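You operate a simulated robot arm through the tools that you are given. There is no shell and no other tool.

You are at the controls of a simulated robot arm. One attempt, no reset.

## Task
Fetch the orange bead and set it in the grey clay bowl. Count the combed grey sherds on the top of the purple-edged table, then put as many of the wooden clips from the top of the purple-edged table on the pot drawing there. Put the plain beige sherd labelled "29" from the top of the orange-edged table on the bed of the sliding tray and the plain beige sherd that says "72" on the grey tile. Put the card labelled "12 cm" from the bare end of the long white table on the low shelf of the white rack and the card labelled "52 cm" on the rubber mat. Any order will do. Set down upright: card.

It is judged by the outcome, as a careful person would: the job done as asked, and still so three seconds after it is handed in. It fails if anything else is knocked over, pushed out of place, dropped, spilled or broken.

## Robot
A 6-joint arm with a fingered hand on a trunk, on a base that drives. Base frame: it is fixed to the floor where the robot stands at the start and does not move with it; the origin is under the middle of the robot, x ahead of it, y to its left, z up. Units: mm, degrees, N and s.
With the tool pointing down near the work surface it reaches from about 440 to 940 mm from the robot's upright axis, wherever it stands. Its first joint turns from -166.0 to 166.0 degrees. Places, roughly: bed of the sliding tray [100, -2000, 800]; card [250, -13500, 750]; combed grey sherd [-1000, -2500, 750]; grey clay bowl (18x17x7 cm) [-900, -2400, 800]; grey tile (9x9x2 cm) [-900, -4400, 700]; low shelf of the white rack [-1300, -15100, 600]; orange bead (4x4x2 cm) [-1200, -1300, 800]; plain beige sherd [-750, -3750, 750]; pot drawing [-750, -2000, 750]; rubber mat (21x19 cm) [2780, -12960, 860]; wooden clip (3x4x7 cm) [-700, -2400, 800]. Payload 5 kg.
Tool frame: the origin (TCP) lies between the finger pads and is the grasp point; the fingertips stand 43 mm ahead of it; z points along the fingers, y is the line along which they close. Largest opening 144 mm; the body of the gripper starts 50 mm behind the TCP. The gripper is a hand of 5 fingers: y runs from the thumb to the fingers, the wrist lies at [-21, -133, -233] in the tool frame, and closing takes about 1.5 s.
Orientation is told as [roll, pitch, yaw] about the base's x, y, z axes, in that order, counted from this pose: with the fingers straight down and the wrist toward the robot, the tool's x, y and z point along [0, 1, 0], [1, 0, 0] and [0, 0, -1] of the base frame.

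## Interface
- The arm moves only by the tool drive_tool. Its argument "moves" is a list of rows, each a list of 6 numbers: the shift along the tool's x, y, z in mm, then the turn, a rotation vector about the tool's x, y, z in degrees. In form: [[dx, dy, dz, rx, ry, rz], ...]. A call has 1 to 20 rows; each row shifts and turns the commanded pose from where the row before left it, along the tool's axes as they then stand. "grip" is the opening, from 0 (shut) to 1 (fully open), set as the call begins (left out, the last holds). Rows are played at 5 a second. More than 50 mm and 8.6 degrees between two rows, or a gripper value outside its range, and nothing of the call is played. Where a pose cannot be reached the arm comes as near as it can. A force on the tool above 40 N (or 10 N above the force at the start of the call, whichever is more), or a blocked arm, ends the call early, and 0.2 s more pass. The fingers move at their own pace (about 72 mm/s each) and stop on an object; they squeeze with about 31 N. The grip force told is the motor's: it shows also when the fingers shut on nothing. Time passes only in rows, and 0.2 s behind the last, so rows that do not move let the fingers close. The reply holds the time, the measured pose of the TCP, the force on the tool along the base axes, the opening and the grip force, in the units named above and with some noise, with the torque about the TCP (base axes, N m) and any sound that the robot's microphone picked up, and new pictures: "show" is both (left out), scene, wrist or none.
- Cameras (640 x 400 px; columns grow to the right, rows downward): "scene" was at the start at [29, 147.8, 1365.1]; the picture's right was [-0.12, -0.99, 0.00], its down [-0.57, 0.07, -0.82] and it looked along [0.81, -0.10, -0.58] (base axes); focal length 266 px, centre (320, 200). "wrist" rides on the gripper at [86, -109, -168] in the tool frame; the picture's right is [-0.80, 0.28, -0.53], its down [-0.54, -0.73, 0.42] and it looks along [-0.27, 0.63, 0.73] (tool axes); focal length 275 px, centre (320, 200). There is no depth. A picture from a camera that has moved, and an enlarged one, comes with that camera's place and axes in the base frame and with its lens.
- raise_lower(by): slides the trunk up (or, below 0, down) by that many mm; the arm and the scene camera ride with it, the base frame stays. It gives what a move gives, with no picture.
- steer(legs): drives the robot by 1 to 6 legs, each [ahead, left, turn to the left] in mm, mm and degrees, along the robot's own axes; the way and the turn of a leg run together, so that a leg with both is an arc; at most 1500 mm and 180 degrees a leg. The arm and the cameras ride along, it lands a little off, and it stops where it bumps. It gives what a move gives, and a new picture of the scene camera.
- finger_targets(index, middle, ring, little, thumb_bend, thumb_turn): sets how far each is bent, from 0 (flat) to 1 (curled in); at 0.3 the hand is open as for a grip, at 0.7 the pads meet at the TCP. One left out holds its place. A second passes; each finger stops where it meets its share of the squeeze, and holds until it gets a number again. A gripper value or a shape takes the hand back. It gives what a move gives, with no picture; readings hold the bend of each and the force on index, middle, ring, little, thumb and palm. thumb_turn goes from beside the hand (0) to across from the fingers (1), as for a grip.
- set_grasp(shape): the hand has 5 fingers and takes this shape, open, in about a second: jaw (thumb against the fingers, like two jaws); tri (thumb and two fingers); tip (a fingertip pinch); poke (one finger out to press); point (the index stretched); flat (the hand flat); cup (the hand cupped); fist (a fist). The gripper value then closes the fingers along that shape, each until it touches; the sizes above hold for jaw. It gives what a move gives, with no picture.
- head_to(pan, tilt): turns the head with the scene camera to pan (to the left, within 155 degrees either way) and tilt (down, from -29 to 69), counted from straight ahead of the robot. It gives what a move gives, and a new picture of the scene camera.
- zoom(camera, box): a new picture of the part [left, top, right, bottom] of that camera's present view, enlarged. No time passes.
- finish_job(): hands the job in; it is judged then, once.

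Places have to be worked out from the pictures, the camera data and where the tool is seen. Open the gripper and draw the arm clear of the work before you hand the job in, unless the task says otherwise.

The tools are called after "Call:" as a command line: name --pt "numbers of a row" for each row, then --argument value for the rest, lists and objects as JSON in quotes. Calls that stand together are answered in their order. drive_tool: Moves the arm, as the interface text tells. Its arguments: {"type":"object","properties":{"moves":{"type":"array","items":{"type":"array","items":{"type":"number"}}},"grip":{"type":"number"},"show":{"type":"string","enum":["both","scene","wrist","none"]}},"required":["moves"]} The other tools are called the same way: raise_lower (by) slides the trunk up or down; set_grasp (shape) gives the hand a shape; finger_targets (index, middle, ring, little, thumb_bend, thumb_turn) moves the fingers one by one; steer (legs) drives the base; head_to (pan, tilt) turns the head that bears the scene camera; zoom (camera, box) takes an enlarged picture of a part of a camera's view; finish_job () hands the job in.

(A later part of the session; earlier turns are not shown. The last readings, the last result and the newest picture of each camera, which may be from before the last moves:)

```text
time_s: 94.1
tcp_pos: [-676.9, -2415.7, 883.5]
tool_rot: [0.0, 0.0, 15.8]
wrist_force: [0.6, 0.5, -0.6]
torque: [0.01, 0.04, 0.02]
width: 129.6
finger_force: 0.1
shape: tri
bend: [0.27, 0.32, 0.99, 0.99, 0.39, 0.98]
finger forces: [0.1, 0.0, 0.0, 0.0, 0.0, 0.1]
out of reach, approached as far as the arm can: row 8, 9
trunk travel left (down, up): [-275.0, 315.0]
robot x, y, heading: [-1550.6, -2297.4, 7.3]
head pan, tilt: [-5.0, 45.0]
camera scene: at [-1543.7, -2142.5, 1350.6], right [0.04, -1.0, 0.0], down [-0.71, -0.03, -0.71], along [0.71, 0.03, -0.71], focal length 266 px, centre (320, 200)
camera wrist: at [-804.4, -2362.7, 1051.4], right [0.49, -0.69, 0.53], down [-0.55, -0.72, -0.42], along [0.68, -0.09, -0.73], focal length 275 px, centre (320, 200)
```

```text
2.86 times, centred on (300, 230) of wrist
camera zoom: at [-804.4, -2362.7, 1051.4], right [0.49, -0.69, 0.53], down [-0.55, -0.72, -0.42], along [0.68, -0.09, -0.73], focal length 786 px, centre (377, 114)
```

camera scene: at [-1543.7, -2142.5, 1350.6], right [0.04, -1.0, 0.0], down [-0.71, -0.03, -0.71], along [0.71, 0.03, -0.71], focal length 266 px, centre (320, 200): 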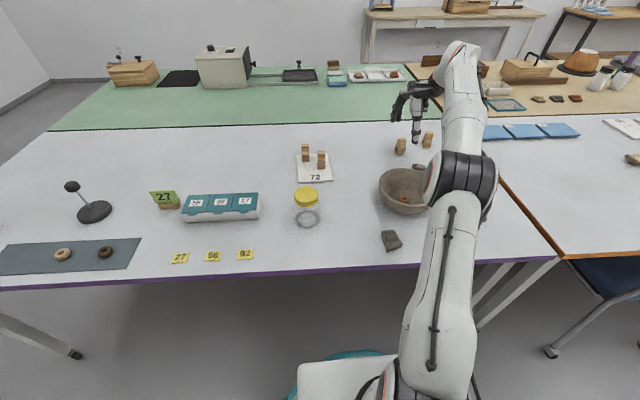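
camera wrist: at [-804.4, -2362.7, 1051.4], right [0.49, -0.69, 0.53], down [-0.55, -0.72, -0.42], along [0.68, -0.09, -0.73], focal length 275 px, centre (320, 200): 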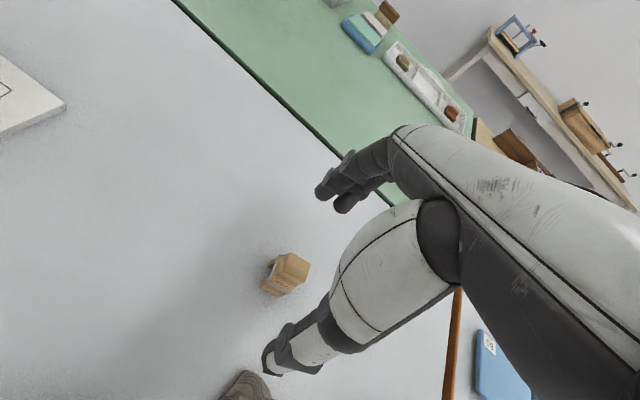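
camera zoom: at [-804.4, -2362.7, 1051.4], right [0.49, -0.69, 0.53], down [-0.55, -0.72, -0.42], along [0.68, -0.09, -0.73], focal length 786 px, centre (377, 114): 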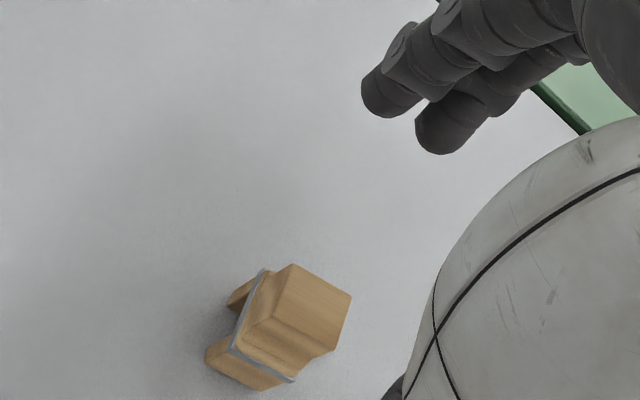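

The arm was at its reach limit here. I drive 70 mm closer, then pull the tool back over clip C, which I now place at about [-666, -2417].

Call:
steer --legs '[[70, 0, 0]]'

Call:
drive_tool --pt "-5 -19 0 0 0 0" --pt "-5 -19 0 0 0 0" --pt "-4 -18 0 0 0 0" --pt "0 0 0 0 0 0" --show "wrist"

Call:
zoom --camera "wrist" --box '[220, 160, 380, 300]'

Call:
zoom --camera "scene" --box '[350, 90, 450, 170]'

```text
time_s: 95.1
tcp_pos: [-607.2, -2408.3, 882.3]
tool_rot: [0.0, 0.1, 15.8]
wrist_force: [-0.4, -0.4, -0.3]
torque: [0.01, -0.02, -0.01]
width: 129.7
finger_force: 0.2
shape: tri
bend: [0.27, 0.32, 0.99, 0.99, 0.39, 0.98]
finger forces: [0.0, 0.1, 0.1, 0.0, 0.0, 0.0]
trunk travel left (down, up): [-275.0, 315.0]
robot x, y, heading: [-1479.1, -2289.9, 7.0]
head pan, tilt: [-5.0, 45.0]
camera scene: at [-1473.8, -2133.6, 1350.5], right [0.04, -1.0, 0.0], down [-0.71, -0.03, -0.71], along [0.71, 0.03, -0.71], focal length 266 px, centre (320, 200)
```

scene: 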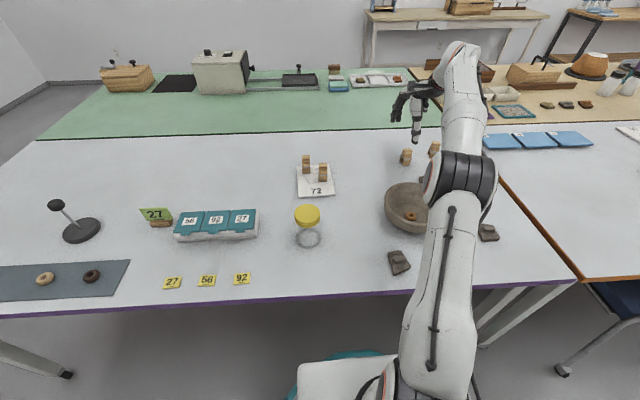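

```text
time_s: 96.1
tcp_pos: [-658.0, -2436.0, 883.6]
tool_rot: [0.1, -0.1, 15.7]
wrist_force: [-0.3, -0.7, 0.2]
torque: [0.03, -0.03, 0.0]
width: 129.5
finger_force: 0.0
shape: tri
bend: [0.27, 0.32, 0.99, 0.99, 0.39, 0.98]
finger forces: [0.0, 0.0, 0.0, 0.0, 0.0, 0.0]
trunk travel left (down, up): [-275.0, 315.0]
robot x, y, heading: [-1478.2, -2283.4, 7.4]
head pan, tilt: [-5.0, 45.0]
camera wrist: at [-784.9, -2383.3, 1051.6], right [0.49, -0.69, 0.53], down [-0.55, -0.72, -0.42], along [0.68, -0.09, -0.73], focal length 275 px, centre (320, 200)
```

wrist: 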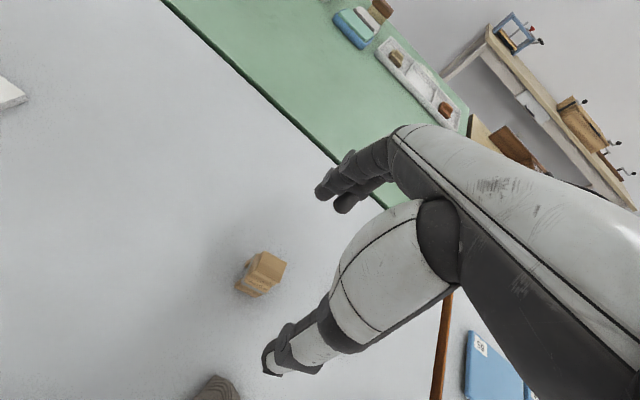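

```text
2.86 times, centred on (300, 230) of wrist
camera zoom: at [-784.9, -2383.3, 1051.6], right [0.49, -0.69, 0.53], down [-0.55, -0.72, -0.42], along [0.68, -0.09, -0.73], focal length 786 px, centre (377, 114)
```

zoom: 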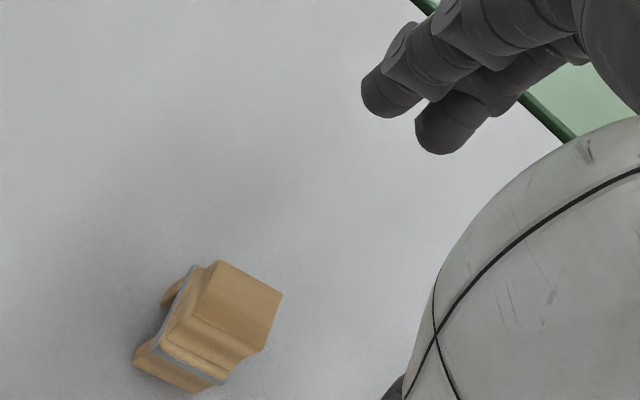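

```text
5.00 times, centred on (400, 130) of scene
camera zoom: at [-1474.0, -2133.6, 1350.5], right [0.04, -1.0, 0.0], down [-0.71, -0.03, -0.71], along [0.71, 0.03, -0.71], focal length 1329 px, centre (-80, 550)
```

zoom: 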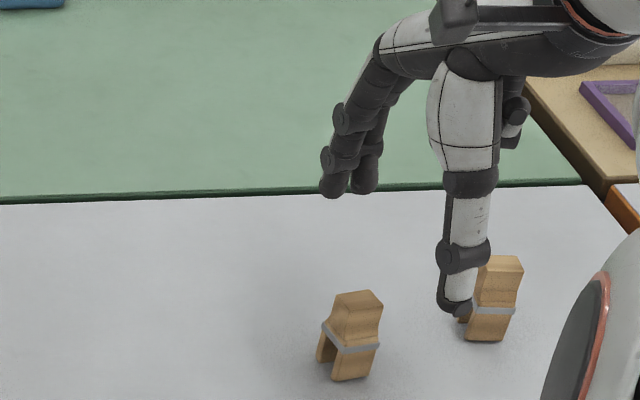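

Clip C is about 17 mm to the tool's +x side. I shift over and lower partway, then re-check.

Call:
drive_tool --pt "8.6 -2.8 0 0 0 0" --pt "8.6 -2.8 0 0 0 0" --pt "0 0 15 0 0 0" --pt "0 0 0 0 0 0" --show "none"

Call:
zoom --camera "wrist" --box '[220, 160, 380, 300]'

Call:
zoom --camera "scene" --box '[350, 90, 450, 170]'

```text
time_s: 97.1
tcp_pos: [-667.9, -2421.3, 868.8]
tool_rot: [0.0, 0.0, 15.8]
wrist_force: [0.2, 0.3, -0.2]
torque: [-0.02, 0.03, 0.02]
width: 129.5
finger_force: 0.0
shape: tri
bend: [0.27, 0.32, 0.99, 0.99, 0.39, 0.98]
finger forces: [0.0, 0.1, 0.0, 0.0, 0.1, 0.0]
trunk travel left (down, up): [-275.0, 315.0]
robot x, y, heading: [-1482.4, -2285.5, 7.4]
head pan, tilt: [-5.0, 45.0]
```

```text
2.86 times, centred on (300, 230) of wrist
camera zoom: at [-794.5, -2367.6, 1036.6], right [0.49, -0.69, 0.53], down [-0.55, -0.72, -0.42], along [0.67, -0.09, -0.73], focal length 786 px, centre (377, 114)
```

zoom: 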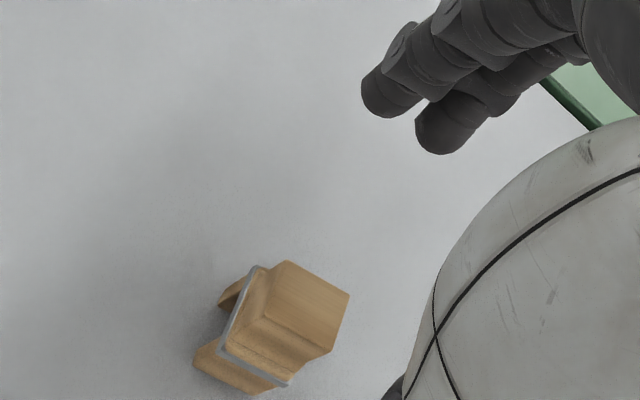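

```text
5.00 times, centred on (400, 130) of scene
camera zoom: at [-1473.8, -2133.6, 1350.6], right [0.04, -1.0, 0.0], down [-0.71, -0.03, -0.71], along [0.71, 0.03, -0.71], focal length 1329 px, centre (-80, 550)
```

zoom: 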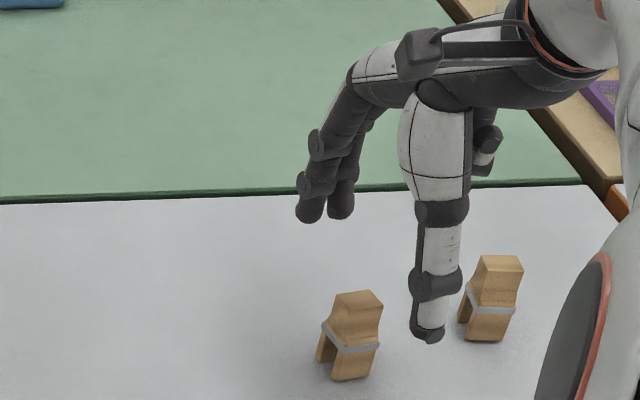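

Both views put clip C within about 2 mm of the grasp line. I advance 3 mm, lower to grasp height and close.

Call:
drive_tool --pt "0 3.2 0 0 0 0" --pt "0 0 25 0 0 0" --pt "0 0 25 0 0 0" --pt "0 0 13 0 0 0" --pt "0 0 0 0 0 0" --show "none"

Call:
zoom --camera "wrist" --box '[220, 160, 380, 300]'

Call:
drive_tool --pt "0 0 0 0 0 0" --pt "0 0 0 0 0 0" --pt "0 0 0 0 0 0" --pt "0 0 0 0 0 0" --pt "0 0 0 0 0 0" --pt "0 0 0 0 0 0" --pt "0 0 0 0 0 0" --pt "0 0 0 0 0 0" --grip 0 --show "wrist"

Call:
zoom --camera "scene" --box '[350, 90, 450, 170]'

```text
time_s: 98.3
tcp_pos: [-665.4, -2420.9, 804.5]
tool_rot: [0.0, 0.1, 15.7]
wrist_force: [1.0, 0.6, -0.4]
torque: [0.03, 0.02, 0.0]
width: 129.5
finger_force: 0.0
shape: tri
bend: [0.27, 0.32, 0.99, 0.99, 0.39, 0.98]
finger forces: [0.0, 0.0, 0.1, 0.1, 0.1, 0.0]
trunk travel left (down, up): [-275.0, 315.0]
robot x, y, heading: [-1477.9, -2287.0, 7.1]
head pan, tilt: [-5.0, 45.0]
```

```text
2.86 times, centred on (300, 230) of wrist
camera zoom: at [-791.6, -2367.4, 973.6], right [0.49, -0.69, 0.53], down [-0.55, -0.72, -0.42], along [0.67, -0.09, -0.73], focal length 786 px, centre (377, 114)
```

zoom: 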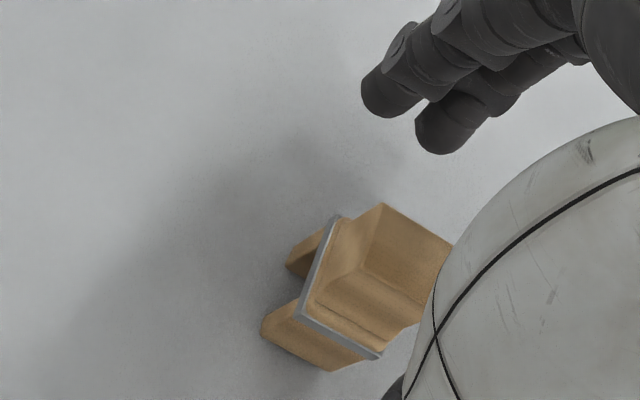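

```text
time_s: 100.1
tcp_pos: [-664.8, -2420.9, 805.6]
tool_rot: [0.2, 0.1, 15.8]
wrist_force: [0.0, 0.1, 0.6]
torque: [0.0, 0.03, 0.0]
width: 29.0
finger_force: 30.7
shape: tri
bend: [0.73, 0.59, 1.0, 1.0, 0.75, 1.0]
finger forces: [13.9, 13.5, 0.0, 0.0, 27.6, 0.0]
trunk travel left (down, up): [-275.0, 315.0]
robot x, y, heading: [-1480.4, -2284.5, 7.2]
head pan, tilt: [-5.0, 45.0]
camera wrist: at [-791.6, -2367.4, 973.9], right [0.49, -0.69, 0.53], down [-0.55, -0.72, -0.42], along [0.67, -0.09, -0.73], focal length 275 px, centre (320, 200)
```

wrist: 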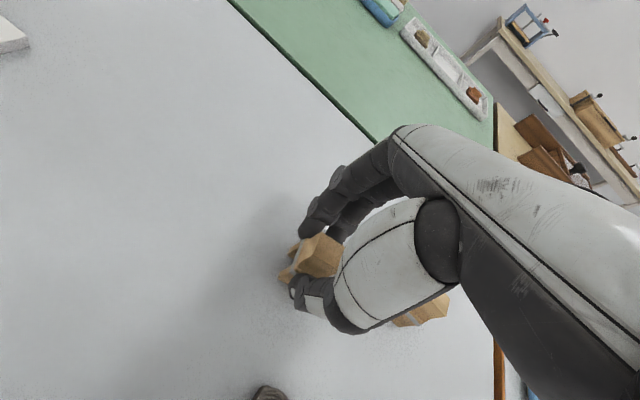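

```text
5.00 times, centred on (400, 130) of scene
camera zoom: at [-1473.9, -2133.6, 1350.5], right [0.04, -1.0, 0.0], down [-0.71, -0.03, -0.71], along [0.71, 0.03, -0.71], focal length 1329 px, centre (-80, 550)
```

zoom: 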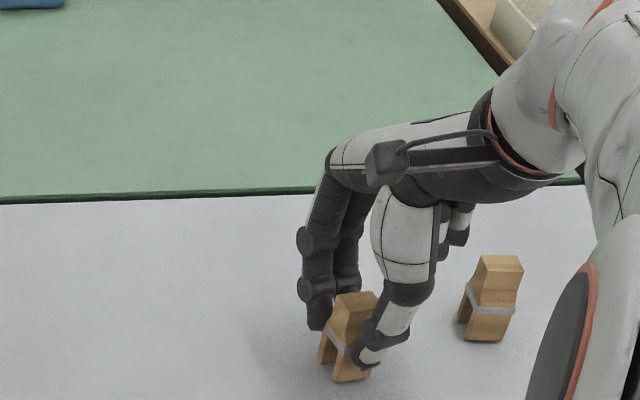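

Clip C is gripped. I lift it high and carry it to the near-left part of the drawing, turning the hand back to the drawing's angle.

Call:
drive_tool --pt "0 0 -20 0 0 0" --pt "0 0 -40 0 0 0" --pt "0 0 -40 0 0 0" --pt "0 0 -20 0 0 0" --pt "38 -6 0 0 0 0" --pt "38 -6 0 0 0 0" --pt "38 -6 0 0 0 0" --pt "38 -6 0 0 0 0" --pt "38 -6 0 0 0 0" --pt "38 -6 0 0 0 0" --pt "38 -6 0 0 0 0" --pt "38 -6 0 0 0 0" --pt "38 -6 0 0 0 0" --pt "38 -6 0 0 0 0" --pt "0 0 0 0 0 7" --pt "0 0 0 0 0 0" --show "both"

Call:
zoom --camera "scene" --box '[270, 120, 360, 220]'

```text
time_s: 103.5
tcp_pos: [-825.8, -2069.9, 925.5]
tool_rot: [-0.2, 0.0, 8.6]
wrist_force: [-0.9, 0.0, -0.1]
torque: [-0.01, 0.04, -0.02]
width: 28.7
finger_force: 30.5
shape: tri
bend: [0.73, 0.59, 1.0, 1.0, 0.75, 1.0]
finger forces: [13.9, 13.7, 0.1, 0.0, 27.6, 0.0]
trunk travel left (down, up): [-275.0, 315.0]
robot x, y, heading: [-1479.4, -2285.8, 7.2]
head pan, tilt: [-5.0, 45.0]
camera scene: at [-1474.0, -2133.4, 1350.5], right [0.04, -1.0, 0.0], down [-0.71, -0.03, -0.71], along [0.71, 0.03, -0.71], focal length 266 px, centre (320, 200)
camera wrist: at [-944.6, -2002.3, 1093.5], right [0.4, -0.74, 0.53], down [-0.64, -0.65, -0.42], along [0.66, -0.17, -0.73], focal length 275 px, centre (320, 200)
```

scene: 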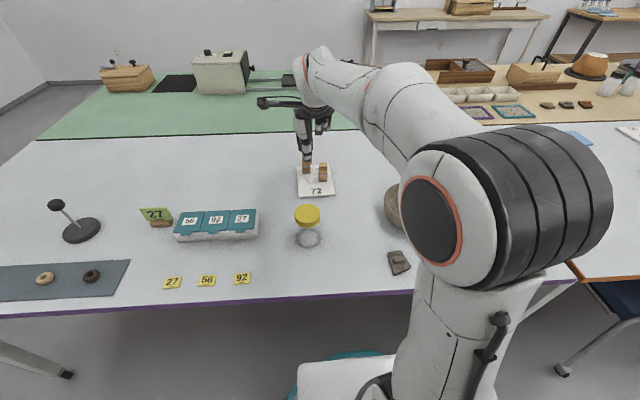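
wrist: 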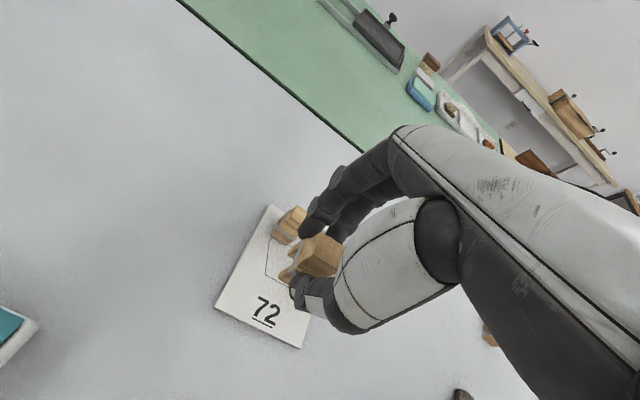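

```text
4.00 times, centred on (315, 170) of scene
camera zoom: at [-1474.0, -2133.4, 1350.5], right [0.04, -1.0, 0.0], down [-0.71, -0.03, -0.71], along [0.71, 0.03, -0.71], focal length 1063 px, centre (340, 320)
```

zoom: 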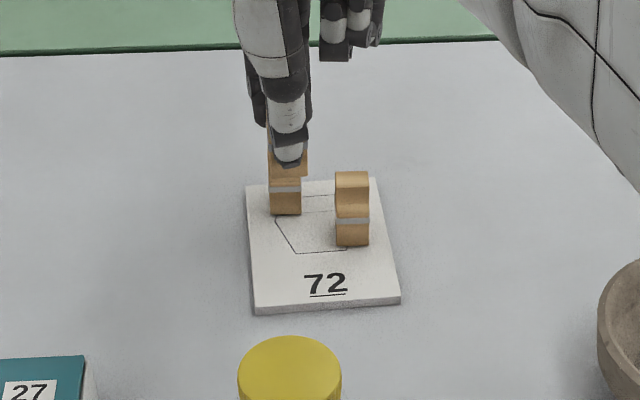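

The clip is held above the near-left part. I lower it partway to check the spot before contact.

Call:
drive_tool --pt "0 0 30 0 0 0" --pt "0 0 30 0 0 0" --pt "0 0 22 0 0 0" --pt "0 0 0 0 0 0" --show "wrist"

Call:
zoom --camera "scene" --box '[270, 130, 360, 210]'

```text
time_s: 104.5
tcp_pos: [-826.3, -2072.4, 842.3]
tool_rot: [0.0, 0.1, 8.7]
wrist_force: [-0.5, -0.1, -1.3]
torque: [0.0, 0.0, -0.02]
width: 28.8
finger_force: 31.1
shape: tri
bend: [0.73, 0.59, 1.0, 1.0, 0.75, 1.0]
finger forces: [13.9, 13.6, 0.0, 0.0, 27.6, 0.0]
trunk travel left (down, up): [-275.0, 315.0]
robot x, y, heading: [-1476.9, -2285.3, 7.1]
head pan, tilt: [-5.0, 45.0]
camera wrist: at [-945.6, -2003.5, 1010.9], right [0.4, -0.74, 0.53], down [-0.64, -0.65, -0.42], along [0.66, -0.17, -0.73], focal length 275 px, centre (320, 200)
```

wrist: 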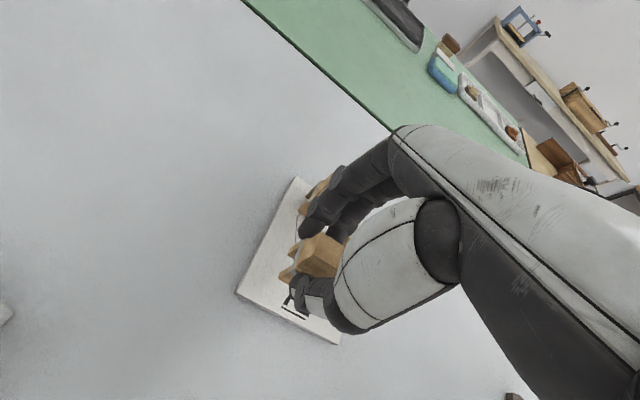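

```text
5.00 times, centred on (315, 170) of scene
camera zoom: at [-1473.8, -2133.5, 1350.5], right [0.04, -1.0, 0.0], down [-0.71, -0.03, -0.71], along [0.71, 0.03, -0.71], focal length 1329 px, centre (345, 350)
```

zoom: 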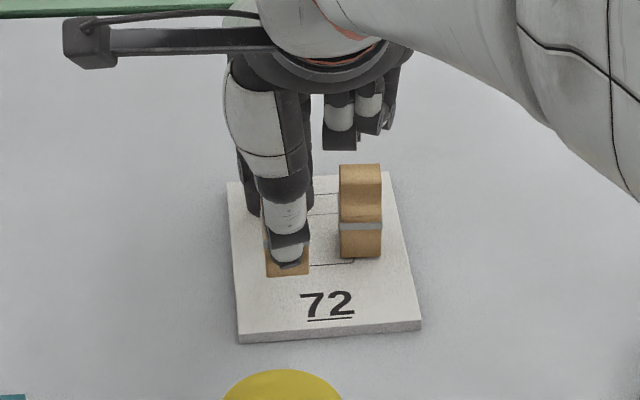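

To keep the fingers clear of the first clip when opening, I shift 6 mm toward me, then lower to contact in small steps.

Call:
drive_tool --pt "0 -6 0 0 0 0" --pt "0 0 12 0 0 0" --pt "0 0 8 0 0 0" --pt "0 0 0 0 0 0" --show "none"

Call:
drive_tool --pt "0 0 3 0 0 0" --pt "0 0 2 0 0 0" --pt "0 0 0 0 0 0" --show "none"

Call:
zoom --camera "scene" --box '[270, 130, 360, 210]'

Call:
zoom --camera "wrist" --box '[230, 150, 370, 290]'

```text
time_s: 105.5
tcp_pos: [-831.1, -2071.7, 822.1]
tool_rot: [0.0, 0.1, 8.7]
wrist_force: [0.3, 0.1, -0.8]
torque: [-0.01, -0.01, -0.01]
width: 28.8
finger_force: 31.0
shape: tri
bend: [0.73, 0.59, 1.0, 1.0, 0.75, 1.0]
finger forces: [13.9, 13.8, 0.0, 0.0, 27.7, 0.0]
trunk travel left (down, up): [-275.0, 315.0]
robot x, y, heading: [-1476.9, -2287.8, 7.1]
head pan, tilt: [-5.0, 45.0]
```

```text
time_s: 106.3
tcp_pos: [-832.0, -2073.0, 816.7]
tool_rot: [0.0, 0.1, 8.8]
wrist_force: [0.1, 0.1, -0.8]
torque: [-0.03, 0.0, -0.01]
width: 28.6
finger_force: 30.9
shape: tri
bend: [0.73, 0.59, 1.0, 1.0, 0.75, 1.0]
finger forces: [14.0, 13.8, 0.0, 0.0, 27.5, 0.0]
trunk travel left (down, up): [-275.0, 315.0]
robot x, y, heading: [-1479.0, -2287.8, 7.3]
head pan, tilt: [-5.0, 45.0]
```

```text
5.00 times, centred on (315, 170) of scene
camera zoom: at [-1473.9, -2133.5, 1350.5], right [0.04, -1.0, 0.0], down [-0.71, -0.03, -0.71], along [0.71, 0.03, -0.71], focal length 1329 px, centre (345, 350)
```

zoom: 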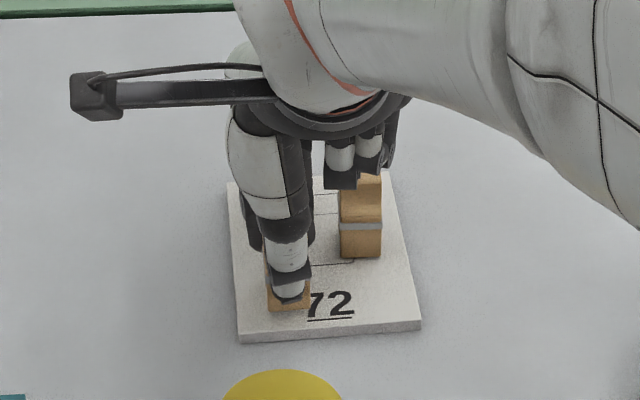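

```text
2.86 times, centred on (300, 220) of wrist
camera zoom: at [-951.0, -2004.1, 985.9], right [0.4, -0.74, 0.53], down [-0.64, -0.65, -0.42], along [0.66, -0.17, -0.73], focal length 786 px, centre (377, 143)
```

zoom: 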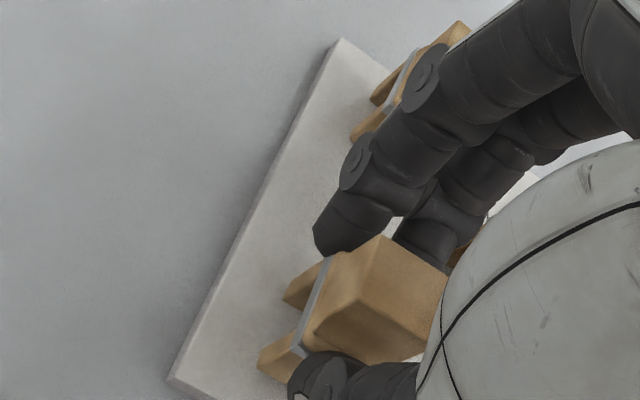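

The clip's foot is at the drawing, left of the "72". One more millimetre, then I open only to a narrow width and rise.

Call:
drive_tool --pt "0 0 1.5 0 0 0" --pt "0 0 0 0 0 0" --show "none"

Call:
drive_tool --pt "0 0 0 0 0 0" --pt "0 0 0 0 0 0" --pt "0 0 0 0 0 0" --pt "0 0 0 0 0 0" --pt "0 0 0 0 0 0" --grip 0.42 --show "none"

Call:
zoom --camera "wrist" --box '[230, 150, 370, 290]'

```text
time_s: 106.9
tcp_pos: [-831.6, -2071.9, 816.2]
tool_rot: [0.0, 0.0, 8.7]
wrist_force: [-0.3, -0.1, -0.4]
torque: [-0.04, 0.0, 0.01]
width: 28.7
finger_force: 31.0
shape: tri
bend: [0.73, 0.59, 1.0, 1.0, 0.75, 1.0]
finger forces: [13.9, 13.7, 0.0, 0.0, 27.6, 0.0]
trunk travel left (down, up): [-275.0, 315.0]
robot x, y, heading: [-1478.4, -2283.4, 7.0]
head pan, tilt: [-5.0, 45.0]
```

```text
time_s: 108.1
tcp_pos: [-831.6, -2071.5, 816.4]
tool_rot: [0.1, 0.2, 8.7]
wrist_force: [-0.1, 0.0, -0.8]
torque: [-0.03, 0.01, -0.02]
width: 60.2
finger_force: 0.1
shape: tri
bend: [0.74, 0.48, 0.99, 0.99, 0.72, 1.0]
finger forces: [0.1, 0.1, 0.0, 0.0, 0.0, 0.1]
trunk travel left (down, up): [-275.0, 315.0]
robot x, y, heading: [-1478.6, -2285.5, 7.3]
head pan, tilt: [-5.0, 45.0]
```

```text
2.86 times, centred on (300, 220) of wrist
camera zoom: at [-951.0, -2004.2, 985.0], right [0.4, -0.74, 0.53], down [-0.64, -0.65, -0.42], along [0.66, -0.17, -0.73], focal length 786 px, centre (377, 143)
```

zoom: 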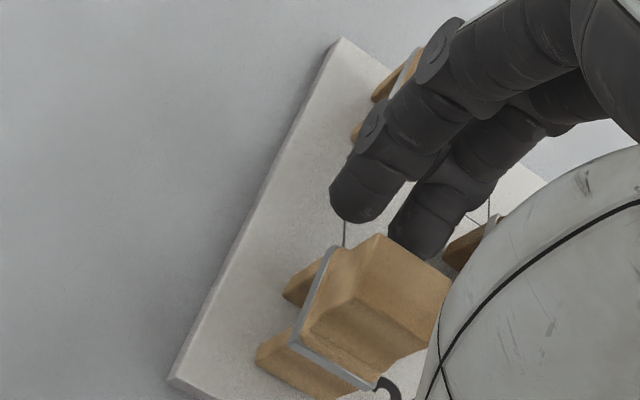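

The fingers are free of the clip. I rise straight up and check all three.

Call:
drive_tool --pt "0 0 -10 0 0 0" --pt "0 0 -15 0 0 0" --pt "0 0 -25 0 0 0" --pt "0 0 -40 0 0 0" --pt "0 0 -40 0 0 0" --pt "0 0 -40 0 0 0" --show "wrist"

Call:
zoom --camera "scene" --box '[270, 130, 360, 210]'

```text
time_s: 109.5
tcp_pos: [-832.9, -2070.8, 985.7]
tool_rot: [0.1, 0.0, 8.7]
wrist_force: [0.4, -0.4, -0.5]
torque: [-0.03, 0.01, -0.03]
width: 60.3
finger_force: 0.0
shape: tri
bend: [0.74, 0.48, 0.99, 0.99, 0.72, 1.0]
finger forces: [0.0, 0.0, 0.0, 0.0, 0.0, 0.0]
trunk travel left (down, up): [-275.0, 315.0]
robot x, y, heading: [-1475.5, -2286.0, 7.2]
head pan, tilt: [-5.0, 45.0]
camera wrist: at [-952.7, -2002.8, 1154.1], right [0.4, -0.74, 0.53], down [-0.64, -0.65, -0.42], along [0.66, -0.17, -0.73], focal length 275 px, centre (320, 200)
```

wrist: 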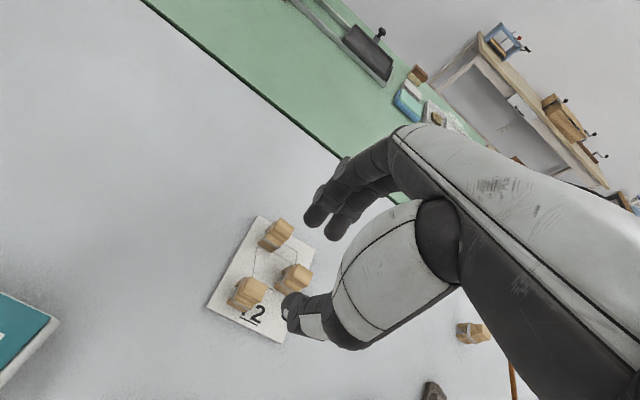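

```text
5.00 times, centred on (315, 170) of scene
camera zoom: at [-1473.9, -2133.5, 1350.5], right [0.04, -1.0, 0.0], down [-0.71, -0.03, -0.71], along [0.71, 0.03, -0.71], focal length 1329 px, centre (345, 350)
```

zoom: 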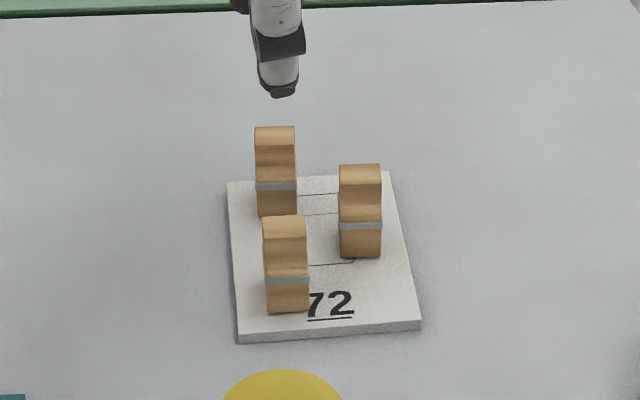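

All three clips stand on the drawing. Now for the orange-edged table: chairs stand along its aisle side, so I retract the arm high, back off and look at that table first.

Call:
drive_tool --pt "-20 -20 -20 0 0 0" --pt "-20 -20 -20 0 0 0" --pt "-20 -20 -20 0 0 0" --pt "-25 -20 0 0 0 0" --pt "-25 -20 0 0 0 0" --pt "-25 -20 0 0 0 0" --pt "-25 -20 0 0 0 0" --pt "-25 -20 0 0 0 0" --pt "0 0 0 0 0 0" --show "none"

Call:
steer --legs '[[-450, 0, 0]]'

Call:
head_to --pan -65 --tilt 30

Call:
zoom --camera "scene" --box '[160, 60, 400, 220]'

```text
time_s: 111.5
tcp_pos: [-963.0, -2282.0, 1047.1]
tool_rot: [0.0, 0.0, 8.6]
wrist_force: [-0.6, 0.4, -0.3]
torque: [-0.03, -0.01, -0.01]
width: 60.2
finger_force: 0.0
shape: tri
bend: [0.74, 0.48, 0.99, 0.99, 0.72, 1.0]
finger forces: [0.0, 0.1, 0.0, 0.0, 0.0, 0.0]
trunk travel left (down, up): [-275.0, 315.0]
robot x, y, heading: [-1480.2, -2288.2, 7.2]
head pan, tilt: [-5.0, 45.0]
```

```text
time_s: 114.2
tcp_pos: [-1411.1, -2338.1, 1047.1]
tool_rot: [0.0, 0.2, 8.5]
wrist_force: [0.3, 0.6, -0.6]
torque: [-0.05, 0.0, -0.03]
width: 60.2
finger_force: 0.0
shape: tri
bend: [0.74, 0.48, 0.99, 0.99, 0.72, 1.0]
finger forces: [0.1, 0.0, 0.1, 0.0, 0.0, 0.1]
trunk travel left (down, up): [-275.0, 315.0]
robot x, y, heading: [-1924.6, -2344.6, 6.8]
head pan, tilt: [-5.0, 45.0]
camera scene: at [-1922.1, -2189.6, 1350.5], right [0.04, -1.0, 0.0], down [-0.71, -0.03, -0.71], along [0.71, 0.03, -0.71], focal length 266 px, centre (320, 200)
```

scene: 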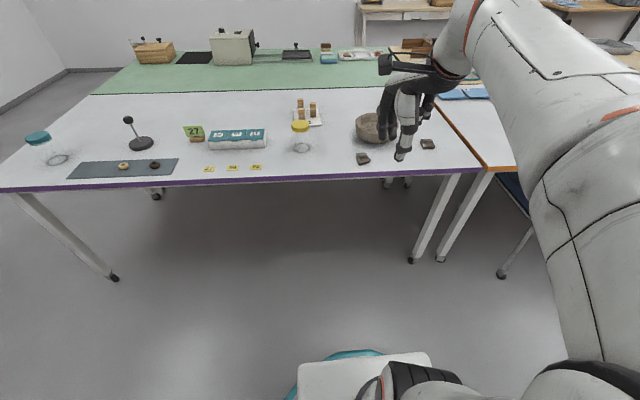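

```text
time_s: 115.5
tcp_pos: [-1410.2, -2337.6, 1046.5]
tool_rot: [0.0, 0.2, 8.5]
wrist_force: [0.6, 0.6, 0.7]
torque: [-0.01, -0.02, -0.03]
width: 60.2
finger_force: 0.0
shape: tri
bend: [0.74, 0.48, 0.99, 0.99, 0.72, 1.0]
finger forces: [0.0, 0.0, 0.0, 0.1, 0.1, 0.0]
trunk travel left (down, up): [-275.0, 315.0]
robot x, y, heading: [-1925.9, -2342.2, 6.9]
head pan, tilt: [-65.0, 30.0]
camera scene: at [-1955.4, -2269.1, 1373.1], right [-0.85, -0.53, 0.0], down [-0.27, 0.42, -0.87], along [0.46, -0.73, -0.5], focal length 266 px, centre (320, 200)
```

scene: 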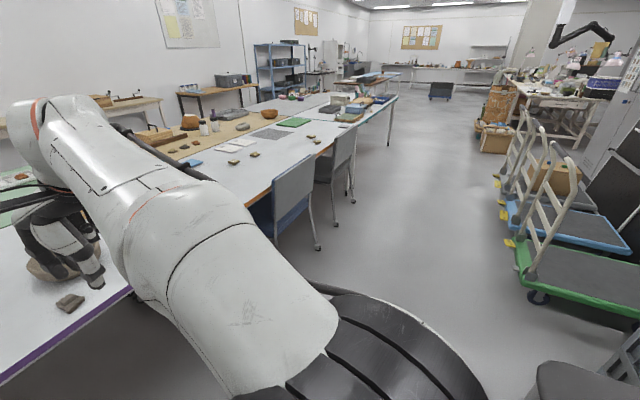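

```text
2.50 times, centred on (280, 140) of scene
camera zoom: at [-1955.4, -2269.1, 1373.1], right [-0.85, -0.53, 0.0], down [-0.27, 0.42, -0.87], along [0.46, -0.73, -0.5], focal length 664 px, centre (420, 350)
```

zoom: 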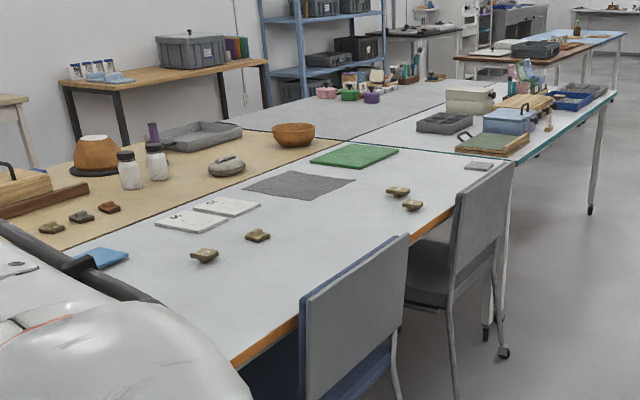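

Two chairs are tucked in at the orange table. I zoom in on the four beige sherds to read their labels.

Call:
zoom --camera "scene" --box '[220, 140, 270, 170]'

Call:
zoom --camera "scene" --box '[295, 120, 345, 150]'

Call:
zoom --camera "scene" --box '[165, 135, 225, 170]'

Call:
steer --legs '[[0, -900, 0]]'

Call:
head_to --pan -35 --tilt 35

```text
12.80 times, centred on (245, 155) of scene
camera zoom: at [-1955.4, -2269.1, 1373.1], right [-0.85, -0.53, 0.0], down [-0.27, 0.42, -0.87], along [0.46, -0.73, -0.5], focal length 3401 px, centre (1280, 776)
```

zoom: 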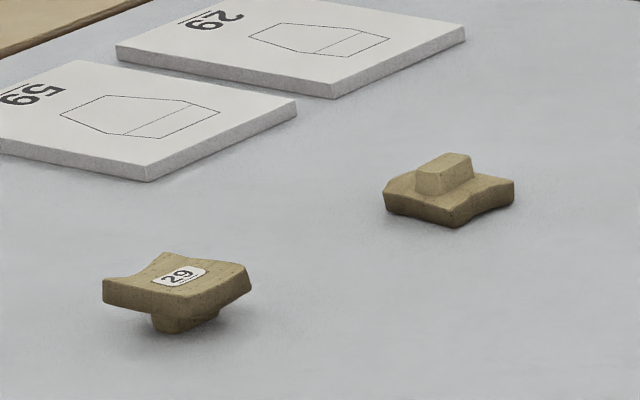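

```text
12.80 times, centred on (320, 135) of scene
camera zoom: at [-1955.4, -2269.1, 1373.1], right [-0.85, -0.53, 0.0], down [-0.27, 0.42, -0.87], along [0.46, -0.73, -0.5], focal length 3401 px, centre (320, 1032)
```

zoom: 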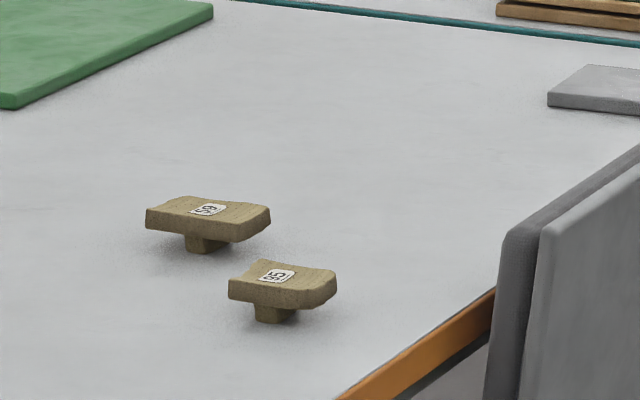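

```text
10.67 times, centred on (195, 152) of scene
camera zoom: at [-1955.4, -2269.1, 1373.1], right [-0.85, -0.53, 0.0], down [-0.27, 0.42, -0.87], along [0.46, -0.73, -0.5], focal length 2834 px, centre (1653, 707)
```

zoom: 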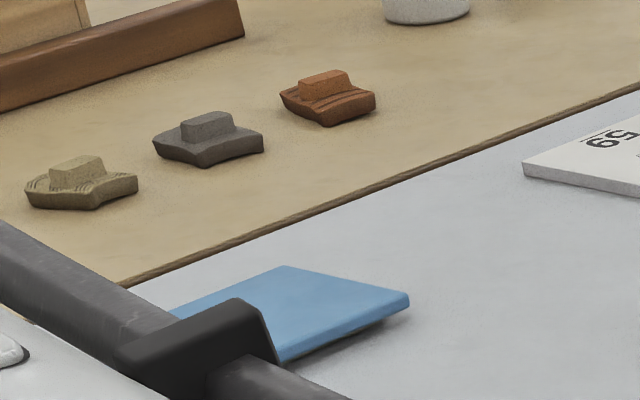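

```text
time_s: 120.2
tcp_pos: [-1307.2, -3218.5, 1046.9]
tool_rot: [0.0, 0.0, 8.1]
wrist_force: [0.1, 0.1, -0.6]
torque: [-0.02, 0.01, 0.01]
width: 60.1
finger_force: 0.0
shape: tri
bend: [0.74, 0.48, 0.99, 0.99, 0.72, 1.0]
finger forces: [0.1, 0.0, 0.1, 0.0, 0.0, 0.0]
trunk travel left (down, up): [-275.0, 315.0]
robot x, y, heading: [-1820.9, -3219.1, 6.6]
head pan, tilt: [-65.0, 30.0]
camera scene: at [-1850.1, -3146.1, 1373.2], right [-0.85, -0.52, 0.0], down [-0.26, 0.43, -0.87], along [0.45, -0.74, -0.5], focal length 266 px, centre (320, 200)
```

scene: 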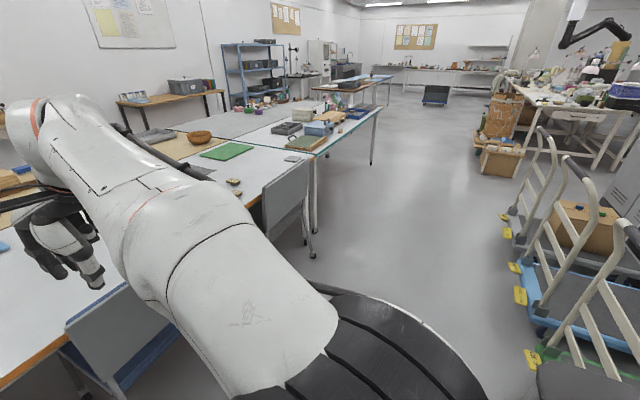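

```text
time_s: 121.1
tcp_pos: [-1306.0, -3218.3, 1045.9]
tool_rot: [0.0, 0.0, 8.1]
wrist_force: [-0.2, -0.7, -0.9]
torque: [0.03, 0.02, -0.02]
width: 60.5
finger_force: 0.1
shape: tri
bend: [0.74, 0.48, 0.99, 0.99, 0.72, 1.0]
finger forces: [0.0, 0.0, 0.0, 0.1, 0.0, 0.0]
trunk travel left (down, up): [-275.0, 315.0]
robot x, y, heading: [-1819.4, -3221.8, 6.7]
head pan, tilt: [-35.0, 35.0]
camera scene: at [-1820.0, -3111.1, 1365.4], right [-0.48, -0.88, 0.0], down [-0.5, 0.27, -0.82], along [0.72, -0.39, -0.57], focal length 266 px, centre (320, 200)
```

scene: 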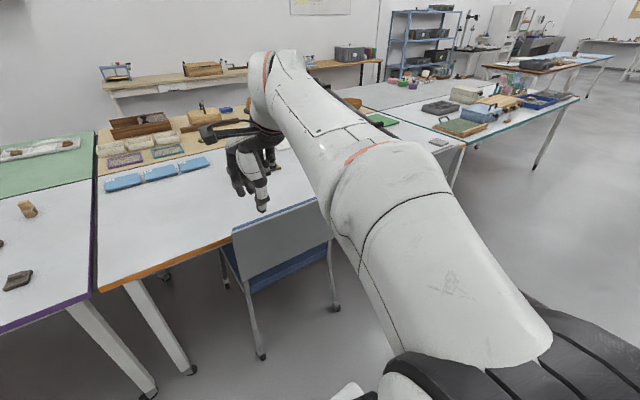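

One near sherd shows "29"; the one beside it lies with its knob up and its label hidden; the two farther ones show labels I need to read better. I zoom from here and look along the table.

Call:
head_to --pan -50 --tilt 30

Call:
zoom --camera "scene" --box '[180, 100, 340, 200]'

```text
time_s: 121.9
tcp_pos: [-1306.0, -3218.8, 1047.0]
tool_rot: [0.1, 0.1, 8.1]
wrist_force: [0.3, 0.1, 0.7]
torque: [0.02, 0.03, 0.03]
width: 60.1
finger_force: 0.1
shape: tri
bend: [0.74, 0.48, 0.99, 0.99, 0.72, 1.0]
finger forces: [0.1, 0.1, 0.1, 0.0, 0.0, 0.0]
trunk travel left (down, up): [-275.0, 315.0]
robot x, y, heading: [-1819.6, -3219.6, 6.5]
head pan, tilt: [-50.0, 30.0]
camera scene: at [-1831.7, -3131.3, 1373.1], right [-0.69, -0.73, 0.0], down [-0.36, 0.34, -0.87], along [0.63, -0.59, -0.5], focal length 266 px, centre (320, 200)
```

scene: 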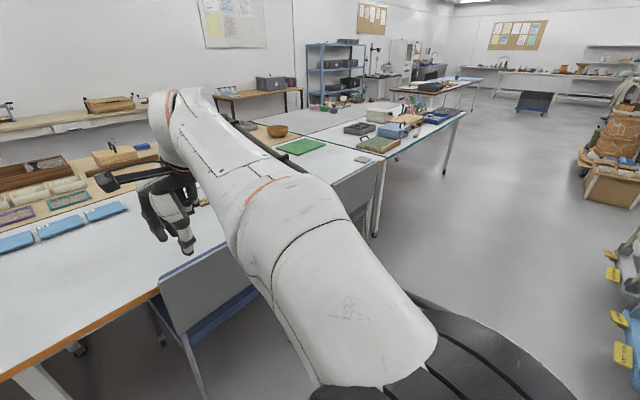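

```text
4.00 times, centred on (260, 150) of scene
camera zoom: at [-1831.7, -3131.3, 1373.1], right [-0.69, -0.73, 0.0], down [-0.36, 0.34, -0.87], along [0.63, -0.59, -0.5], focal length 1063 px, centre (560, 400)
```

zoom: 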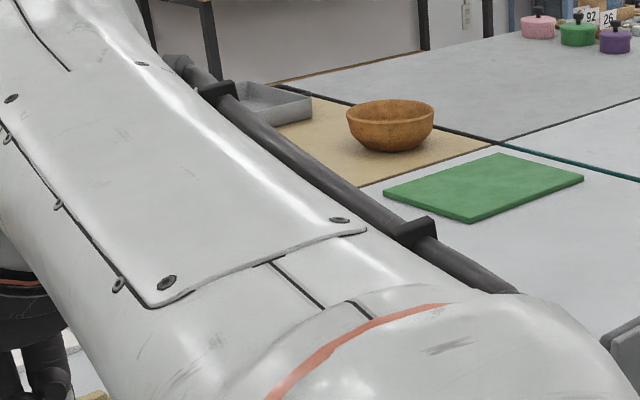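

The arm blocks the view here. I slide on past the chairs toward the grey tile end and look back.

Call:
steer --legs '[[0, -1000, 0]]'

Call:
head_to --pan 5 --tilt 35

Call:
head_to --pan 30 --tilt 35

```text
time_s: 127.0
tcp_pos: [-1191.7, -4196.9, 1046.8]
tool_rot: [0.0, 0.0, 8.2]
wrist_force: [0.5, 0.0, -0.4]
torque: [0.01, 0.01, 0.01]
width: 60.3
finger_force: 0.0
shape: tri
bend: [0.74, 0.48, 0.99, 0.99, 0.72, 1.0]
finger forces: [0.0, 0.0, 0.0, 0.0, 0.0, 0.1]
trunk travel left (down, up): [-275.0, 315.0]
robot x, y, heading: [-1710.8, -4198.6, 6.7]
head pan, tilt: [-50.0, 30.0]
camera scene: at [-1717.4, -4110.7, 1373.2], right [-0.69, -0.73, 0.0], down [-0.36, 0.34, -0.87], along [0.63, -0.59, -0.5], focal length 266 px, centre (320, 200)
```

scene: 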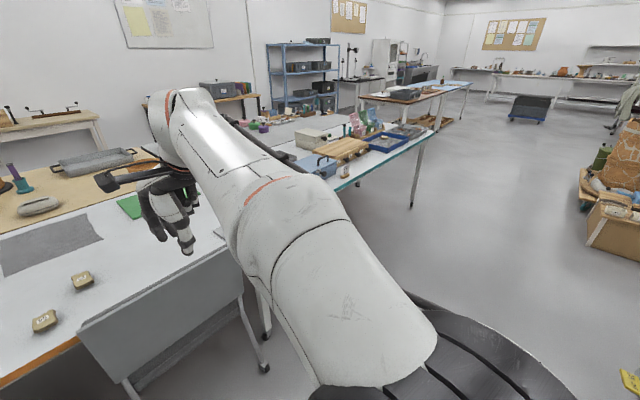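

```text
time_s: 128.2
tcp_pos: [-1191.9, -4195.9, 1046.9]
tool_rot: [0.0, 0.0, 8.1]
wrist_force: [-0.4, -0.5, 0.0]
torque: [0.02, 0.01, 0.0]
width: 60.2
finger_force: 0.0
shape: tri
bend: [0.74, 0.48, 0.99, 0.99, 0.72, 1.0]
finger forces: [0.0, 0.0, 0.0, 0.1, 0.0, 0.0]
trunk travel left (down, up): [-275.0, 315.0]
robot x, y, heading: [-1703.9, -4202.1, 6.6]
head pan, tilt: [5.0, 35.0]
camera scene: at [-1697.0, -4030.9, 1365.4], right [0.2, -0.98, 0.0], down [-0.56, -0.12, -0.82], along [0.8, 0.17, -0.57], focal length 266 px, centre (320, 200)
```

scene: 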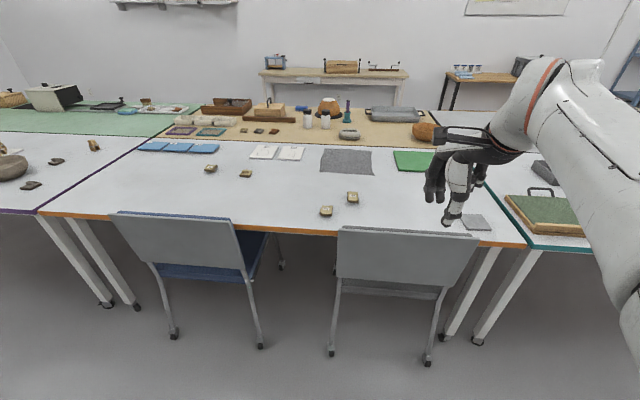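

```text
time_s: 129.1
tcp_pos: [-1191.8, -4196.8, 1047.2]
tool_rot: [0.0, -0.1, 8.3]
wrist_force: [0.1, 0.4, 0.4]
torque: [0.02, 0.01, 0.0]
width: 60.1
finger_force: 0.1
shape: tri
bend: [0.74, 0.48, 0.99, 0.99, 0.72, 1.0]
finger forces: [0.0, 0.0, 0.1, 0.1, 0.0, 0.0]
trunk travel left (down, up): [-275.0, 315.0]
robot x, y, heading: [-1704.4, -4200.0, 6.7]
head pan, tilt: [30.0, 35.0]
camera scene: at [-1712.7, -3996.1, 1365.4], right [0.6, -0.8, 0.0], down [-0.46, -0.34, -0.82], along [0.66, 0.49, -0.57], focal length 266 px, centre (320, 200)
```

scene: 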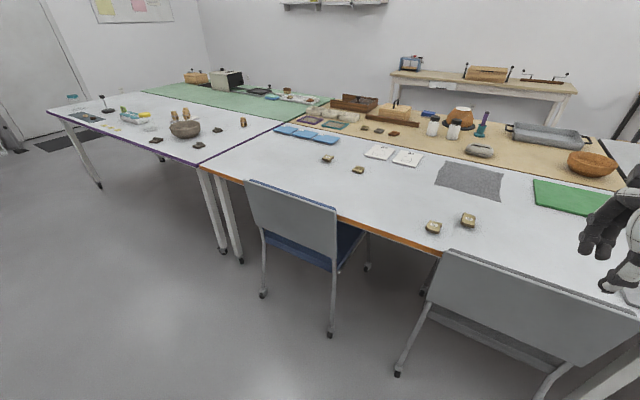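

A good view of the orange table. I zoom in on the four sherds to read labels.

Call:
head_to --pan 5 --tilt 35

Call:
zoom --camera "scene" --box '[310, 180, 374, 220]'

Call:
zoom --camera "scene" --box '[195, 150, 259, 190]'

Call:
zoom --camera "scene" --box '[110, 110, 430, 310]'

```text
time_s: 130.0
tcp_pos: [-1192.1, -4197.4, 1046.4]
tool_rot: [0.0, 0.0, 8.2]
wrist_force: [-0.1, -0.2, -0.4]
torque: [-0.01, -0.01, -0.02]
width: 60.4
finger_force: 0.1
shape: tri
bend: [0.74, 0.48, 0.99, 0.99, 0.72, 1.0]
finger forces: [0.0, 0.1, 0.0, 0.1, 0.1, 0.1]
trunk travel left (down, up): [-275.0, 315.0]
robot x, y, heading: [-1704.5, -4202.3, 6.9]
head pan, tilt: [5.0, 35.0]
camera scene: at [-1697.1, -4030.8, 1365.4], right [0.2, -0.98, 0.0], down [-0.56, -0.12, -0.82], along [0.8, 0.17, -0.57], focal length 266 px, centre (320, 200)
```

scene: 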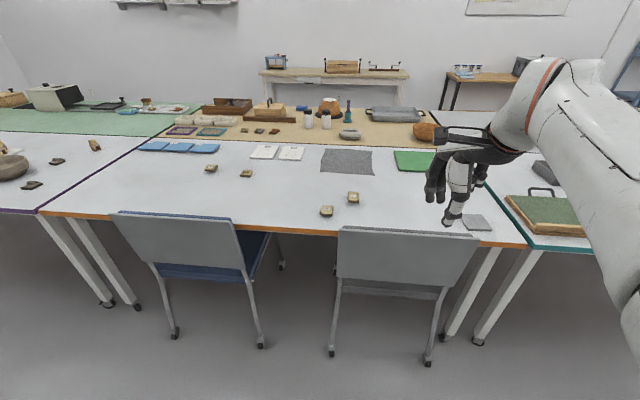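

```text
10.00 times, centred on (342, 200) of scene
camera zoom: at [-1697.1, -4030.8, 1365.4], right [0.2, -0.98, 0.0], down [-0.56, -0.12, -0.82], along [0.8, 0.17, -0.57], focal length 2657 px, centre (100, 200)
```

zoom: 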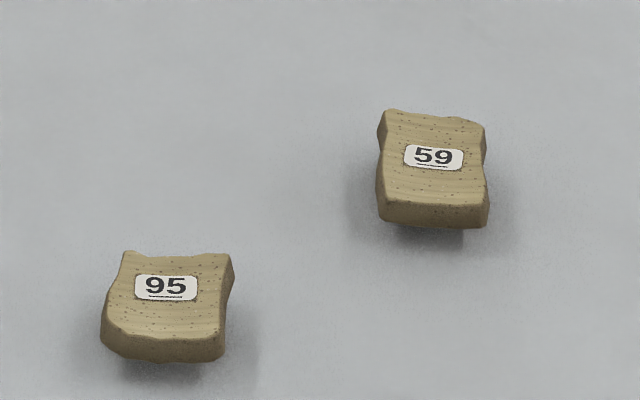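

```text
10.00 times, centred on (227, 170) of scene
camera zoom: at [-1697.1, -4030.8, 1365.4], right [0.2, -0.98, 0.0], down [-0.56, -0.12, -0.82], along [0.8, 0.17, -0.57], focal length 2657 px, centre (1250, 500)
```

zoom: 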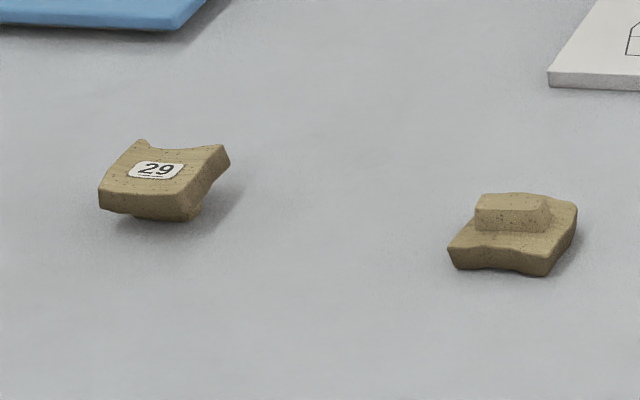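

```text
2.00 times, centred on (270, 210) of scene
camera zoom: at [-1697.1, -4030.8, 1365.4], right [0.2, -0.98, 0.0], down [-0.56, -0.12, -0.82], along [0.8, 0.17, -0.57], focal length 531 px, centre (420, 180)
```

zoom: 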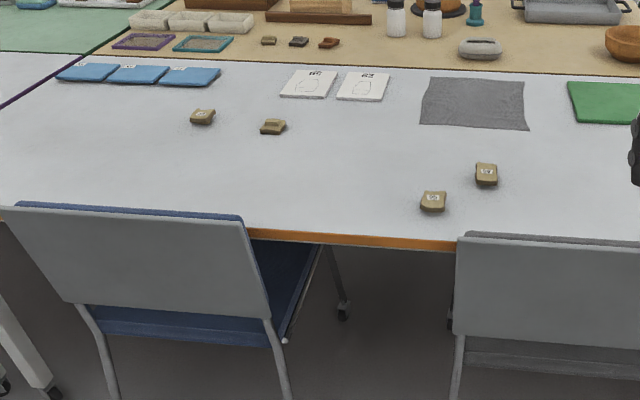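

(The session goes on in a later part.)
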